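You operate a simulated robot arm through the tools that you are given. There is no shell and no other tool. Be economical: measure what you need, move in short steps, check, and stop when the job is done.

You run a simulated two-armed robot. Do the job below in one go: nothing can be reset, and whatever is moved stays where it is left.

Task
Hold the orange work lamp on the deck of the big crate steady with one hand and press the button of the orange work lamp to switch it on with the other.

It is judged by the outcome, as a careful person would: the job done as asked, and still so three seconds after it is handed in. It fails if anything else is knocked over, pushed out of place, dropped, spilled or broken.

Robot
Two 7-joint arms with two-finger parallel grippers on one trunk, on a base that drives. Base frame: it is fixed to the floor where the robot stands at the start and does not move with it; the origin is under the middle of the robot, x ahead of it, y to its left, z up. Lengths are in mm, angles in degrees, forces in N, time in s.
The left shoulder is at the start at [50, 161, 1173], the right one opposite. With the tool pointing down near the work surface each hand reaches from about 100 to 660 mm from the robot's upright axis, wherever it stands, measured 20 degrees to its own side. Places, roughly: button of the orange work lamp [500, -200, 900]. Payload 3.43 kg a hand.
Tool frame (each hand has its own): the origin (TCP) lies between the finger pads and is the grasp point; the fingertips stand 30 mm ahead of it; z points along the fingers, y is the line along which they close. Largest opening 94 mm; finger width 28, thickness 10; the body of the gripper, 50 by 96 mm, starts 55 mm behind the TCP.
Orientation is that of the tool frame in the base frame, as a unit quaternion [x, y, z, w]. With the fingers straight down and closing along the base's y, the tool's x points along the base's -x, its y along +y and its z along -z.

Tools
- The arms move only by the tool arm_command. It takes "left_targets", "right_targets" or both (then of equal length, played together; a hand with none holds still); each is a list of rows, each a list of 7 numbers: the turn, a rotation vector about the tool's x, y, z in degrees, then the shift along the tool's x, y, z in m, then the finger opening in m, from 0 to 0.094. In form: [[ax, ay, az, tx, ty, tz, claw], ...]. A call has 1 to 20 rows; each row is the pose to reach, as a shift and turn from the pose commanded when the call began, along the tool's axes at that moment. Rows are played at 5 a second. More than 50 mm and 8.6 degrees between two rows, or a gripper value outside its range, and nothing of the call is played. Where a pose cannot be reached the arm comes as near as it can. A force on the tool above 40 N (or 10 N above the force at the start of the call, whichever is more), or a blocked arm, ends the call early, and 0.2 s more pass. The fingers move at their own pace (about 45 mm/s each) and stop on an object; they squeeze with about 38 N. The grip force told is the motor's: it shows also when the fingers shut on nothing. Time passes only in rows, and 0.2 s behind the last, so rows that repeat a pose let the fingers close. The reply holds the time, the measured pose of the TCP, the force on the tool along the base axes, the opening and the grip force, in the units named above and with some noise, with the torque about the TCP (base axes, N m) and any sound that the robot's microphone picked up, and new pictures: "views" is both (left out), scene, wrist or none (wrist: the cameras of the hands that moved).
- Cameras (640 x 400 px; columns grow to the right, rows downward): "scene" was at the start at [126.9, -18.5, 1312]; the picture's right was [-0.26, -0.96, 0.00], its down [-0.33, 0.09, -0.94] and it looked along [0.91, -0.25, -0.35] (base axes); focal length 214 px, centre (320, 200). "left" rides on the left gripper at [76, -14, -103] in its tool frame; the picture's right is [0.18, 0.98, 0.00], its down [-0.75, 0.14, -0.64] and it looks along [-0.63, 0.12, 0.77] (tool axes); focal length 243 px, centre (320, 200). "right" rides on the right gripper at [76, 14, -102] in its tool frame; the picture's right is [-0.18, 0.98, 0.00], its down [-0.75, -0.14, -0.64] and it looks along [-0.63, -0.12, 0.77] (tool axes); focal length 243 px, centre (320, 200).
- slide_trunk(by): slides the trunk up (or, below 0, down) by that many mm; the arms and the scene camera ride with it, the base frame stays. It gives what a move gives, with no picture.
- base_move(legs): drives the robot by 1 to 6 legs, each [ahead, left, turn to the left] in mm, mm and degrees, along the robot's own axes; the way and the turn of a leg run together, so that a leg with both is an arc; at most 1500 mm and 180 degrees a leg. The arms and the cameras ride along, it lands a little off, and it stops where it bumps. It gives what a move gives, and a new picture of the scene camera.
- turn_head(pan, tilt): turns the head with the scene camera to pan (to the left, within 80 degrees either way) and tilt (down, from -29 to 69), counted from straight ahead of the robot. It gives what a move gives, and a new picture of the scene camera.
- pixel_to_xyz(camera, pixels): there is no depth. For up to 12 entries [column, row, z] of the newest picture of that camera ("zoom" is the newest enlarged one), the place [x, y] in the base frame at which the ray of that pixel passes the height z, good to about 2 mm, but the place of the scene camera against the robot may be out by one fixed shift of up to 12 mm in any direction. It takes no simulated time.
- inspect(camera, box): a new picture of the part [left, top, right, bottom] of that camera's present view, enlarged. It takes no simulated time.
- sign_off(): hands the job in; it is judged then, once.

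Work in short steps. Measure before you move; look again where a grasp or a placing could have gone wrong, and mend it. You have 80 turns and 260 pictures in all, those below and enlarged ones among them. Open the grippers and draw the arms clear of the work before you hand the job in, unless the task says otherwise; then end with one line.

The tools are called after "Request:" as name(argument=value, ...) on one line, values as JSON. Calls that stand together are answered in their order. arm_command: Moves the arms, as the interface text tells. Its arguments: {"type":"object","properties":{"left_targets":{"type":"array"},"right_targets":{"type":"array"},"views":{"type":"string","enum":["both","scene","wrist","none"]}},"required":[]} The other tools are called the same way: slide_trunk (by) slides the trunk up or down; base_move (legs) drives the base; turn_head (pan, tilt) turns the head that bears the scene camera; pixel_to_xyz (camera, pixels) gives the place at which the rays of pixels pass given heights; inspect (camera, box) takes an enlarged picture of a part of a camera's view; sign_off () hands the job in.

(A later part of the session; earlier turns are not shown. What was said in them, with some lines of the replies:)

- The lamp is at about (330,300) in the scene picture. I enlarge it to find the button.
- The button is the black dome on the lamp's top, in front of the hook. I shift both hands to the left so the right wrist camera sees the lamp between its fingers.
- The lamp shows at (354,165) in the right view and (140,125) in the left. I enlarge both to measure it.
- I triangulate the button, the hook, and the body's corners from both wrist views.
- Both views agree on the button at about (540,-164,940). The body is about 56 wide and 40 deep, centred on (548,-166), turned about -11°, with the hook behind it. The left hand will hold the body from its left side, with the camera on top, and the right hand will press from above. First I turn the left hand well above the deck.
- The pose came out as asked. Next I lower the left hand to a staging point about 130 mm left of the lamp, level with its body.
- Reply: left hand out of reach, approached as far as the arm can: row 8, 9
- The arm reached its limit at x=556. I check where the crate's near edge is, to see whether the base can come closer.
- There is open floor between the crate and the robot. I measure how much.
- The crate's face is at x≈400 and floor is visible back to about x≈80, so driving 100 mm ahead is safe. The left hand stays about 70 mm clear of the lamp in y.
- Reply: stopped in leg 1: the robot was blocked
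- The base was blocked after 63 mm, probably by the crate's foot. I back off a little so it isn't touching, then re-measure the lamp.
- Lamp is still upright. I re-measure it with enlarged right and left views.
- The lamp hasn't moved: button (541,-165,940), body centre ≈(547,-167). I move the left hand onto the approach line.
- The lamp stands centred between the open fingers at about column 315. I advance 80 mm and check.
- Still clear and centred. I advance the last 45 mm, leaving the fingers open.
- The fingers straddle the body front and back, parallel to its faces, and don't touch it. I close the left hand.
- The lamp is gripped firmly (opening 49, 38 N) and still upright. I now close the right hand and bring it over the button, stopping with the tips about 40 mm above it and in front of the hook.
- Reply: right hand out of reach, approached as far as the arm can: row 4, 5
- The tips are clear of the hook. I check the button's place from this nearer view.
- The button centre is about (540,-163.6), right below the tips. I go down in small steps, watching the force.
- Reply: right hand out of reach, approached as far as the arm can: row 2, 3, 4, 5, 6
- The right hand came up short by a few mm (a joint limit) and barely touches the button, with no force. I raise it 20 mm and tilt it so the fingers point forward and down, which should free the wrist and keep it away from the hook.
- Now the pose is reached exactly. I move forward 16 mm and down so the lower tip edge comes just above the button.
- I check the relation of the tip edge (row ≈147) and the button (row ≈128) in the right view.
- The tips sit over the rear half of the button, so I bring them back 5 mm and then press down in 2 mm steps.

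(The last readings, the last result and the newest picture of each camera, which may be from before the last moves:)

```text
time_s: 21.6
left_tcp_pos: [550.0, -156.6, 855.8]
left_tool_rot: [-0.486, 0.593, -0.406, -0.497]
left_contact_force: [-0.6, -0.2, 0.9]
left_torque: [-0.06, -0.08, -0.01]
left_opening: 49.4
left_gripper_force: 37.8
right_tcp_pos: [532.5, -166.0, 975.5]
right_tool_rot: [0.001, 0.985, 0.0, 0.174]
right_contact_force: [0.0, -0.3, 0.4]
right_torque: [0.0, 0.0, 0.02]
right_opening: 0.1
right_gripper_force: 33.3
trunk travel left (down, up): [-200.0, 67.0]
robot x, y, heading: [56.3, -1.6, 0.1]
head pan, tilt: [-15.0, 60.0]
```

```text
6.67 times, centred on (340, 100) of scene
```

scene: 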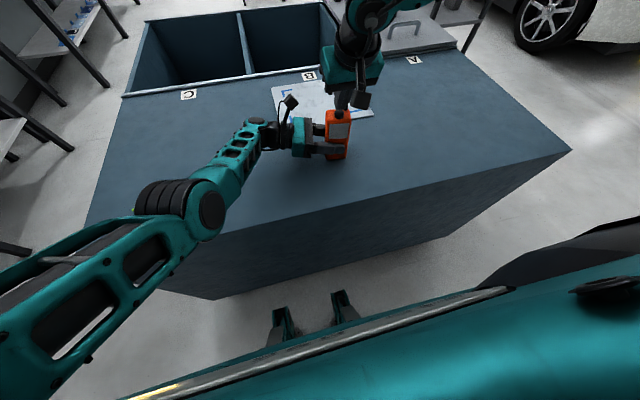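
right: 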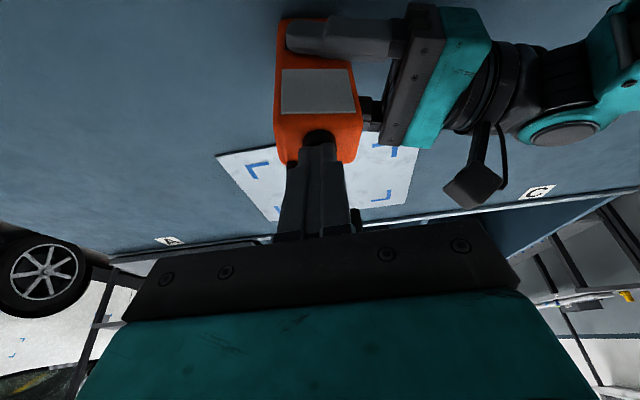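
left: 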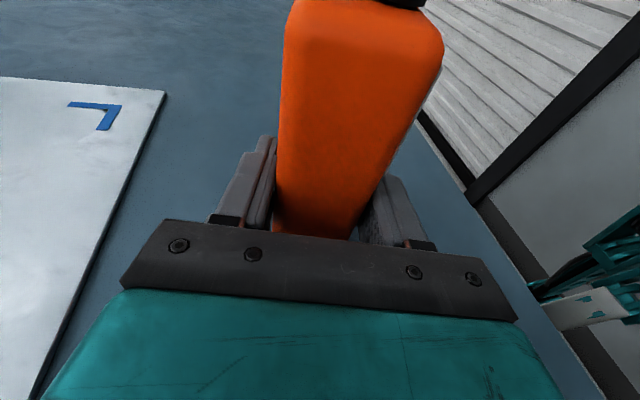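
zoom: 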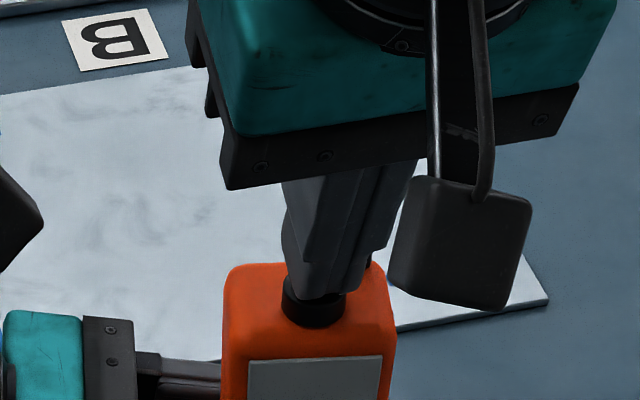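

There is no force yet, and the tips are now over the middle of the button. I press on downward in 1.5 mm steps.

Request:
arm_command(right_targets=[[0, 0, 0, 0.0005, 0, 0.0014, 0], [0, 0, 0, 0.001, 0, 0.0028, 0], [0, 0, 0, 0.0015, 0, 0.0042, 0], [0, 0, 0, 0.0021, 0, 0.0056, 0]], views="wrist")

Request:
inspect(camera="scene", box=[300, 70, 380, 130])

```text
time_s: 22.6
left_tcp_pos: [550.5, -156.9, 856.6]
left_tool_rot: [-0.485, 0.592, -0.407, -0.498]
left_contact_force: [2.5, -0.6, 0.2]
left_torque: [-0.28, 0.09, -0.03]
left_opening: 49.3
left_gripper_force: 37.9
right_tcp_pos: [532.2, -164.7, 970.8]
right_tool_rot: [0.001, 0.985, 0.0, 0.174]
right_contact_force: [-2.9, -2.2, 4.1]
right_torque: [-0.02, 0.1, 0.03]
right_opening: 0.1
right_gripper_force: 33.3
trunk travel left (down, up): [-200.0, 67.0]
robot x, y, heading: [50.9, 3.0, 0.1]
head pan, tilt: [-15.0, 60.0]
heard: click
```

right: 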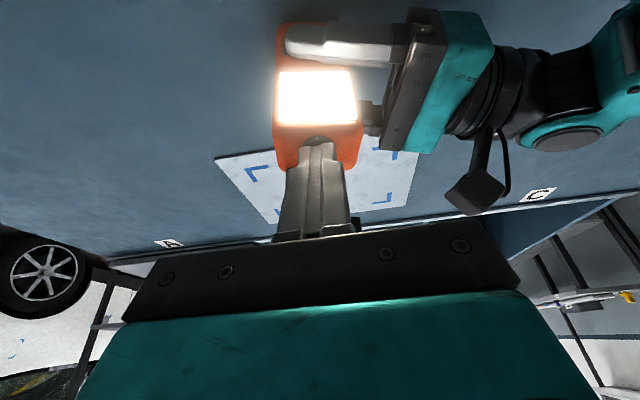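

```text
6.67 times, centred on (340, 100) of scene
```

zoom: 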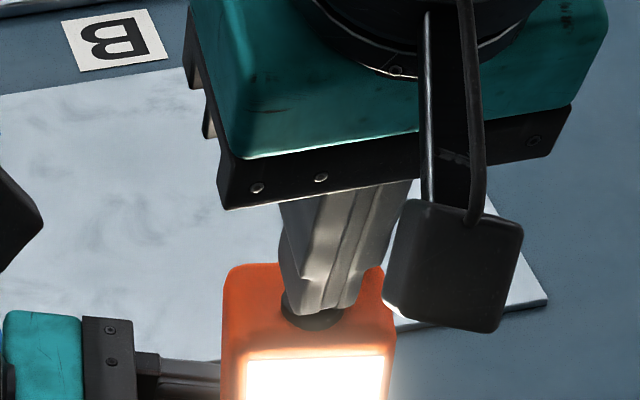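

A click was heard and the lamp is lit. I withdraw the right hand up and back along its own axis.

Request:
arm_command(right_targets=[[0, 0, 0, 0, 0, -0.015, 0], [0, 0, 0, 0, 0, -0.045, 0], [0, 0, 0, 0.0, 0, -0.08, 0], [0, 0, 0, 0.0, 0, -0.12, 0], [0, 0, 0, 0.03, -0.02, -0.15, 0], [0, 0, 0, 0.06, -0.05, -0.17, 0], [0, 0, 0, 0.06, -0.05, -0.17, 0.0]], views="both")

```text
time_s: 24.2
left_tcp_pos: [549.6, -156.5, 855.9]
left_tool_rot: [-0.485, 0.592, -0.407, -0.499]
left_contact_force: [-0.6, 0.1, 1.7]
left_torque: [0.03, -0.1, -0.05]
left_opening: 49.2
left_gripper_force: 38.1
right_tcp_pos: [416.1, -215.3, 1108.8]
right_tool_rot: [0.0, 0.985, 0.0, 0.173]
right_contact_force: [0.0, 0.5, -0.1]
right_torque: [0.01, -0.02, -0.01]
right_opening: 0.0
right_gripper_force: 32.3
trunk travel left (down, up): [-200.0, 67.0]
robot x, y, heading: [51.8, 3.1, 0.1]
head pan, tilt: [-15.0, 60.0]
```

scene: 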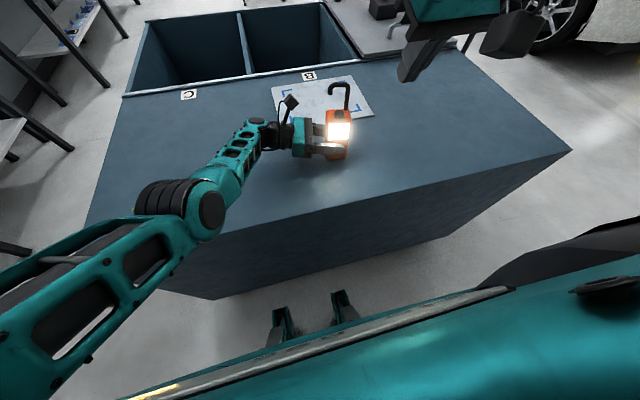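
right: 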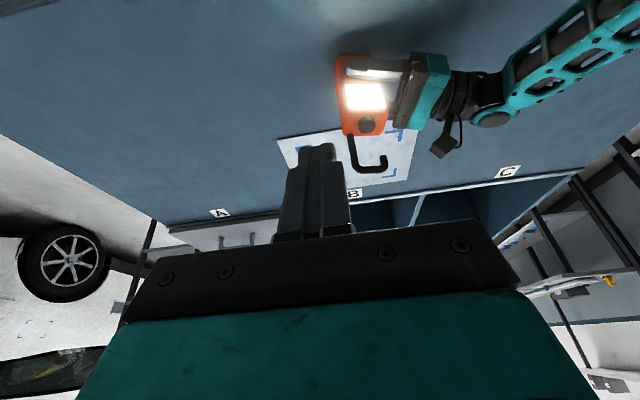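

The light stays on after release. I open the left hand slowly; the right one opens too.

Request:
arm_command(left_targets=[[0, 0, 0, 0, 0, 0, 0.055], [0, 0, 0, 0, 0, 0, 0.07], [0, 0, 0, 0, 0, 0, 0.094], [0, 0, 0, 0, 0, 0, 0.094], [0, 0, 0, 0, 0, 0, 0.094]], right_targets=[[0, 0, 0, 0, 0, 0, 0.02], [0, 0, 0, 0, 0, 0, 0.05], [0, 0, 0, 0, 0, 0, 0.094], [0, 0, 0, 0, 0, 0, 0.094], [0, 0, 0, 0, 0, 0, 0.094]], views="wrist")

```text
time_s: 25.4
left_tcp_pos: [551.2, -156.5, 855.5]
left_tool_rot: [-0.485, 0.593, -0.406, -0.499]
left_contact_force: [0.6, -0.6, 0.2]
left_torque: [-0.02, -0.01, 0.0]
left_opening: 94.0
left_gripper_force: 0.0
right_tcp_pos: [416.7, -216.8, 1108.6]
right_tool_rot: [0.0, 0.985, 0.001, 0.173]
right_contact_force: [-1.2, 0.2, 0.0]
right_torque: [0.02, 0.02, 0.01]
right_opening: 94.0
right_gripper_force: 0.1
trunk travel left (down, up): [-200.0, 67.0]
robot x, y, heading: [51.7, -0.2, -0.2]
head pan, tilt: [-15.0, 60.0]
```

right: 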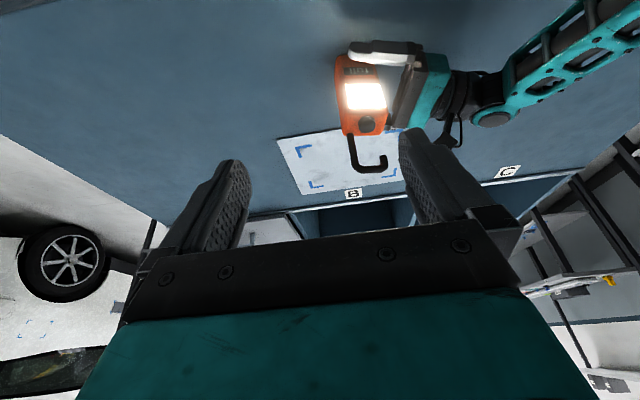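
left: 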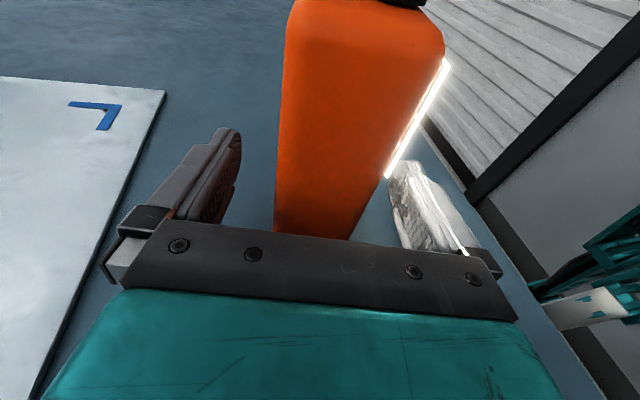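

The lamp stands free between the open fingers. I draw the left hand straight back along its approach line, then raise it.

Request:
arm_command(left_targets=[[0, 0, 0, 0, 0, -0.02, 0.094], [0, 0, 0, 0, 0, -0.045, 0.094], [0, 0, 0, 0, 0, -0.08, 0.094], [0, 0, 0, 0, 0, -0.12, 0.094], [0, 0, 0, 0.02, 0.01, -0.15, 0.094], [0, 0, 0, 0.06, 0.02, -0.17, 0.094], [0, 0, 0, 0.1, 0.03, -0.18, 0.094], [0, 0, 0, 0.1, 0.03, -0.18, 0.094]], views="both")

Request:
inspect(camera="scene", box=[270, 70, 390, 170])

```text
time_s: 27.2
left_tcp_pos: [553.0, 7.9, 985.4]
left_tool_rot: [-0.485, 0.593, -0.406, -0.498]
left_contact_force: [0.0, 0.0, -0.4]
left_torque: [0.02, -0.02, 0.04]
left_opening: 94.1
left_gripper_force: 0.0
right_tcp_pos: [417.4, -215.0, 1107.7]
right_tool_rot: [0.0, 0.985, 0.0, 0.173]
right_contact_force: [-0.2, -0.3, 0.4]
right_torque: [0.0, -0.03, -0.01]
right_opening: 94.0
right_gripper_force: 0.0
trunk travel left (down, up): [-200.0, 67.0]
robot x, y, heading: [54.8, 2.2, -0.0]
head pan, tilt: [-15.0, 60.0]
```

scene: 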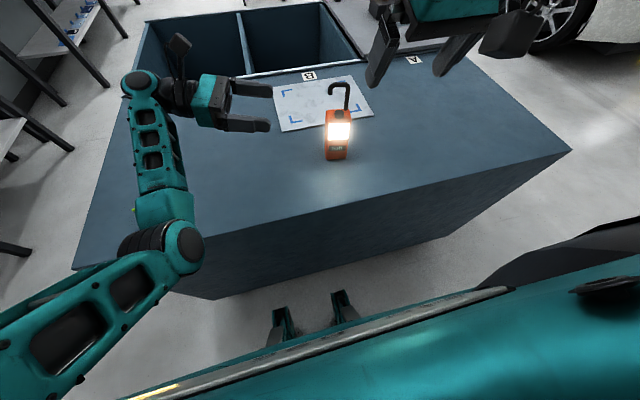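
left: 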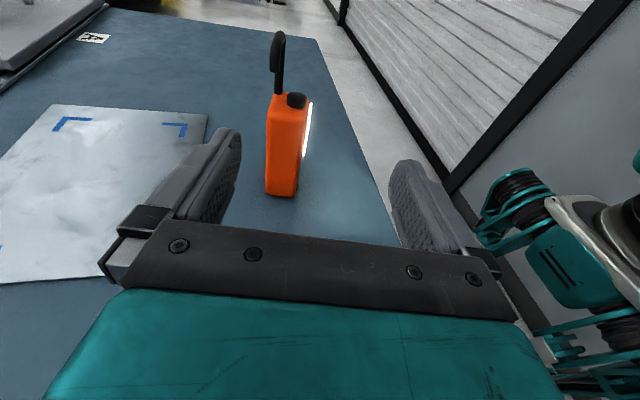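

```text
4.00 times, centred on (330, 120) of scene
```

zoom: 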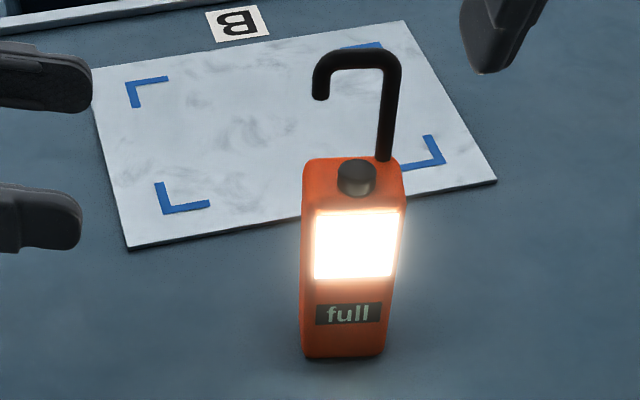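

The lamp stands upright, lit, in its place. I check the green item on the deck by the left arm was not touched.

Request:
inspect(camera="scene", box=[70, 160, 230, 280])

Request:
inspect(camera="right", box=[320, 0, 640, 200])

```text
3.33 times, centred on (150, 220) of scene
```

zoom: 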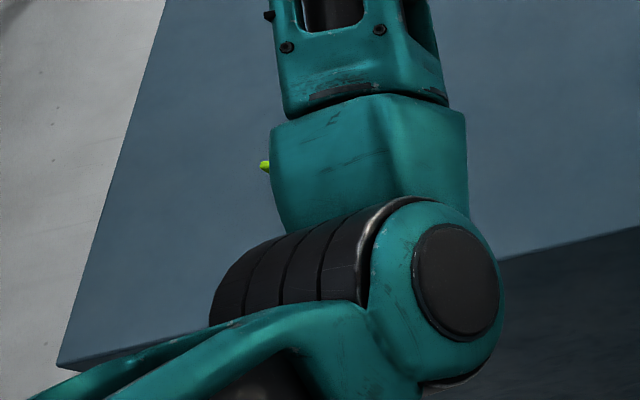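

```text
2.00 times, centred on (480, 100) of right
```

zoom: 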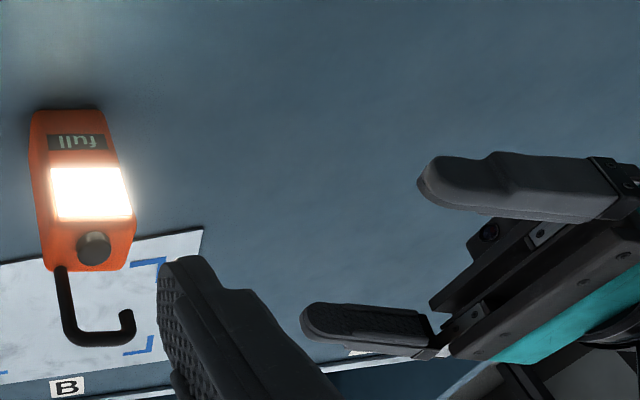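

Most of the green item is hidden behind the forearm. I raise the left hand further to clear it and look.

Request:
arm_command(left_targets=[[0, 0, 0, 0.04, 0, 0, 0.094], [0, 0, 0, 0.08, 0.01, -0.01, 0.094], [0, 0, 0, 0.12, 0.03, -0.03, 0.094], [0, 0, 0, 0.16, 0.06, -0.05, 0.094], [0, 0, 0, 0.2, 0.09, -0.07, 0.094], [0, 0, 0, 0.2, 0.09, -0.07, 0.094]], views="none")

Request:
turn_head(pan=5, tilt=50)

```text
refused: row 4 steps farther than a row can; nothing moved
```

```text
time_s: 28.1
left_tcp_pos: [551.9, 6.3, 985.6]
left_tool_rot: [-0.485, 0.593, -0.406, -0.498]
left_contact_force: [1.0, -0.4, -0.3]
left_torque: [-0.01, -0.04, -0.02]
left_opening: 94.2
left_gripper_force: 0.1
right_tcp_pos: [415.8, -216.0, 1107.7]
right_tool_rot: [0.0, 0.985, 0.001, 0.174]
right_contact_force: [0.4, -0.4, 0.3]
right_torque: [0.0, 0.0, 0.0]
right_opening: 93.9
right_gripper_force: 0.0
trunk travel left (down, up): [-200.0, 67.0]
robot x, y, heading: [51.5, 0.6, 0.1]
head pan, tilt: [5.0, 50.0]
```

scene: 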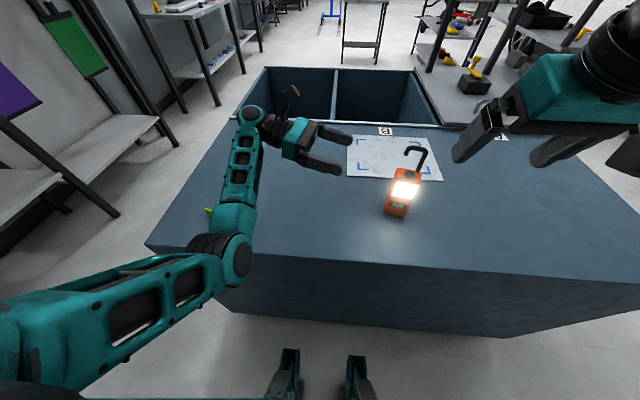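

The first row set was too long a step, so I repeat the raise with shorter ones.

Request:
arm_command(left_targets=[[0, 0, 0, 0.035, 0, 0, 0.094], [0, 0, 0, 0.07, 0, 0, 0.094], [0, 0, 0, 0.105, 0.01, 0, 0.094], [0, 0, 0, 0.14, 0.03, 0, 0.094], [0, 0, 0, 0.175, 0.05, 0, 0.094], [0, 0, 0, 0.2, 0.07, 0, 0.094], [0, 0, 0, 0.2, 0.07, 0, 0.094]], views="both")

```text
time_s: 29.6
left_tcp_pos: [477.1, -14.9, 1182.0]
left_tool_rot: [-0.486, 0.592, -0.406, -0.498]
left_contact_force: [-0.1, -0.1, -1.1]
left_torque: [0.02, -0.03, -0.03]
left_opening: 94.0
left_gripper_force: 0.0
right_tcp_pos: [415.9, -215.6, 1108.3]
right_tool_rot: [0.0, 0.985, 0.001, 0.174]
right_contact_force: [0.4, -0.1, 0.0]
right_torque: [-0.01, -0.01, -0.02]
right_opening: 94.0
right_gripper_force: 0.0
trunk travel left (down, up): [-200.0, 67.0]
robot x, y, heading: [52.3, 2.6, -0.4]
head pan, tilt: [5.0, 50.0]
```

scene: 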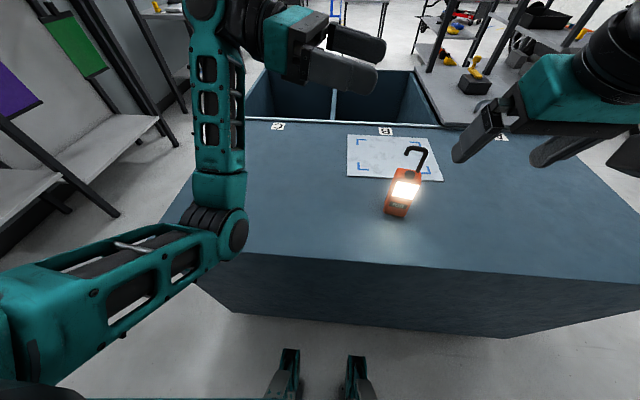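
left: 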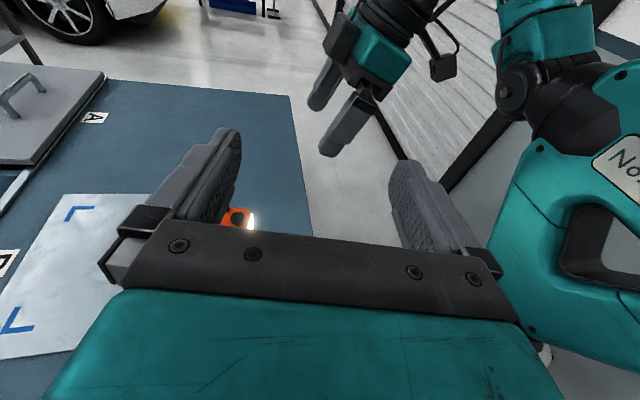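

Arms are clear. I draw the left hand 150 mm further left to uncover the green item for one last look.

Request:
arm_command(left_targets=[[0, 0, 0, 0, 0.02, -0.04, 0.094], [0, 0, 0, 0, 0.04, -0.08, 0.094], [0, 0, 0, 0, 0.06, -0.12, 0.094], [0, 0, 0, 0, 0.08, -0.16, 0.094], [0, 0, 0, 0, 0.08, -0.16, 0.094]], views="both")

```text
time_s: 30.9
left_tcp_pos: [432.9, 157.1, 1210.0]
left_tool_rot: [-0.486, 0.593, -0.406, -0.498]
left_contact_force: [0.7, 0.3, -0.4]
left_torque: [0.02, -0.01, 0.0]
left_opening: 93.8
left_gripper_force: 0.1
right_tcp_pos: [416.7, -215.6, 1108.0]
right_tool_rot: [0.0, 0.985, 0.0, 0.174]
right_contact_force: [0.1, 0.1, -0.4]
right_torque: [-0.02, 0.0, 0.0]
right_opening: 94.0
right_gripper_force: 0.0
trunk travel left (down, up): [-200.0, 67.0]
robot x, y, heading: [55.7, -0.3, -0.2]
head pan, tilt: [5.0, 50.0]
```

scene: 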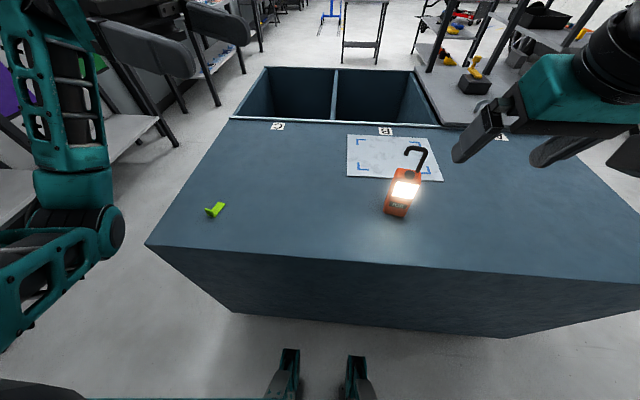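
left: 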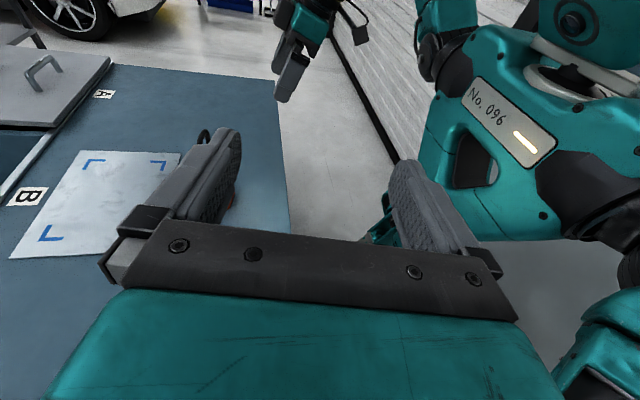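

The green item is on the deck as before, the lamp is upright and lit, and both arms are clear, so I hand in.

Request:
sign_off()

```text
The job is handed in.
```

The left hand held the work lamp steady while the right hand pressed its button: it clicked on, stayed lit and is still upright in its place; the base was blocked once while driving up, probably by the crate, but nothing was knocked over.
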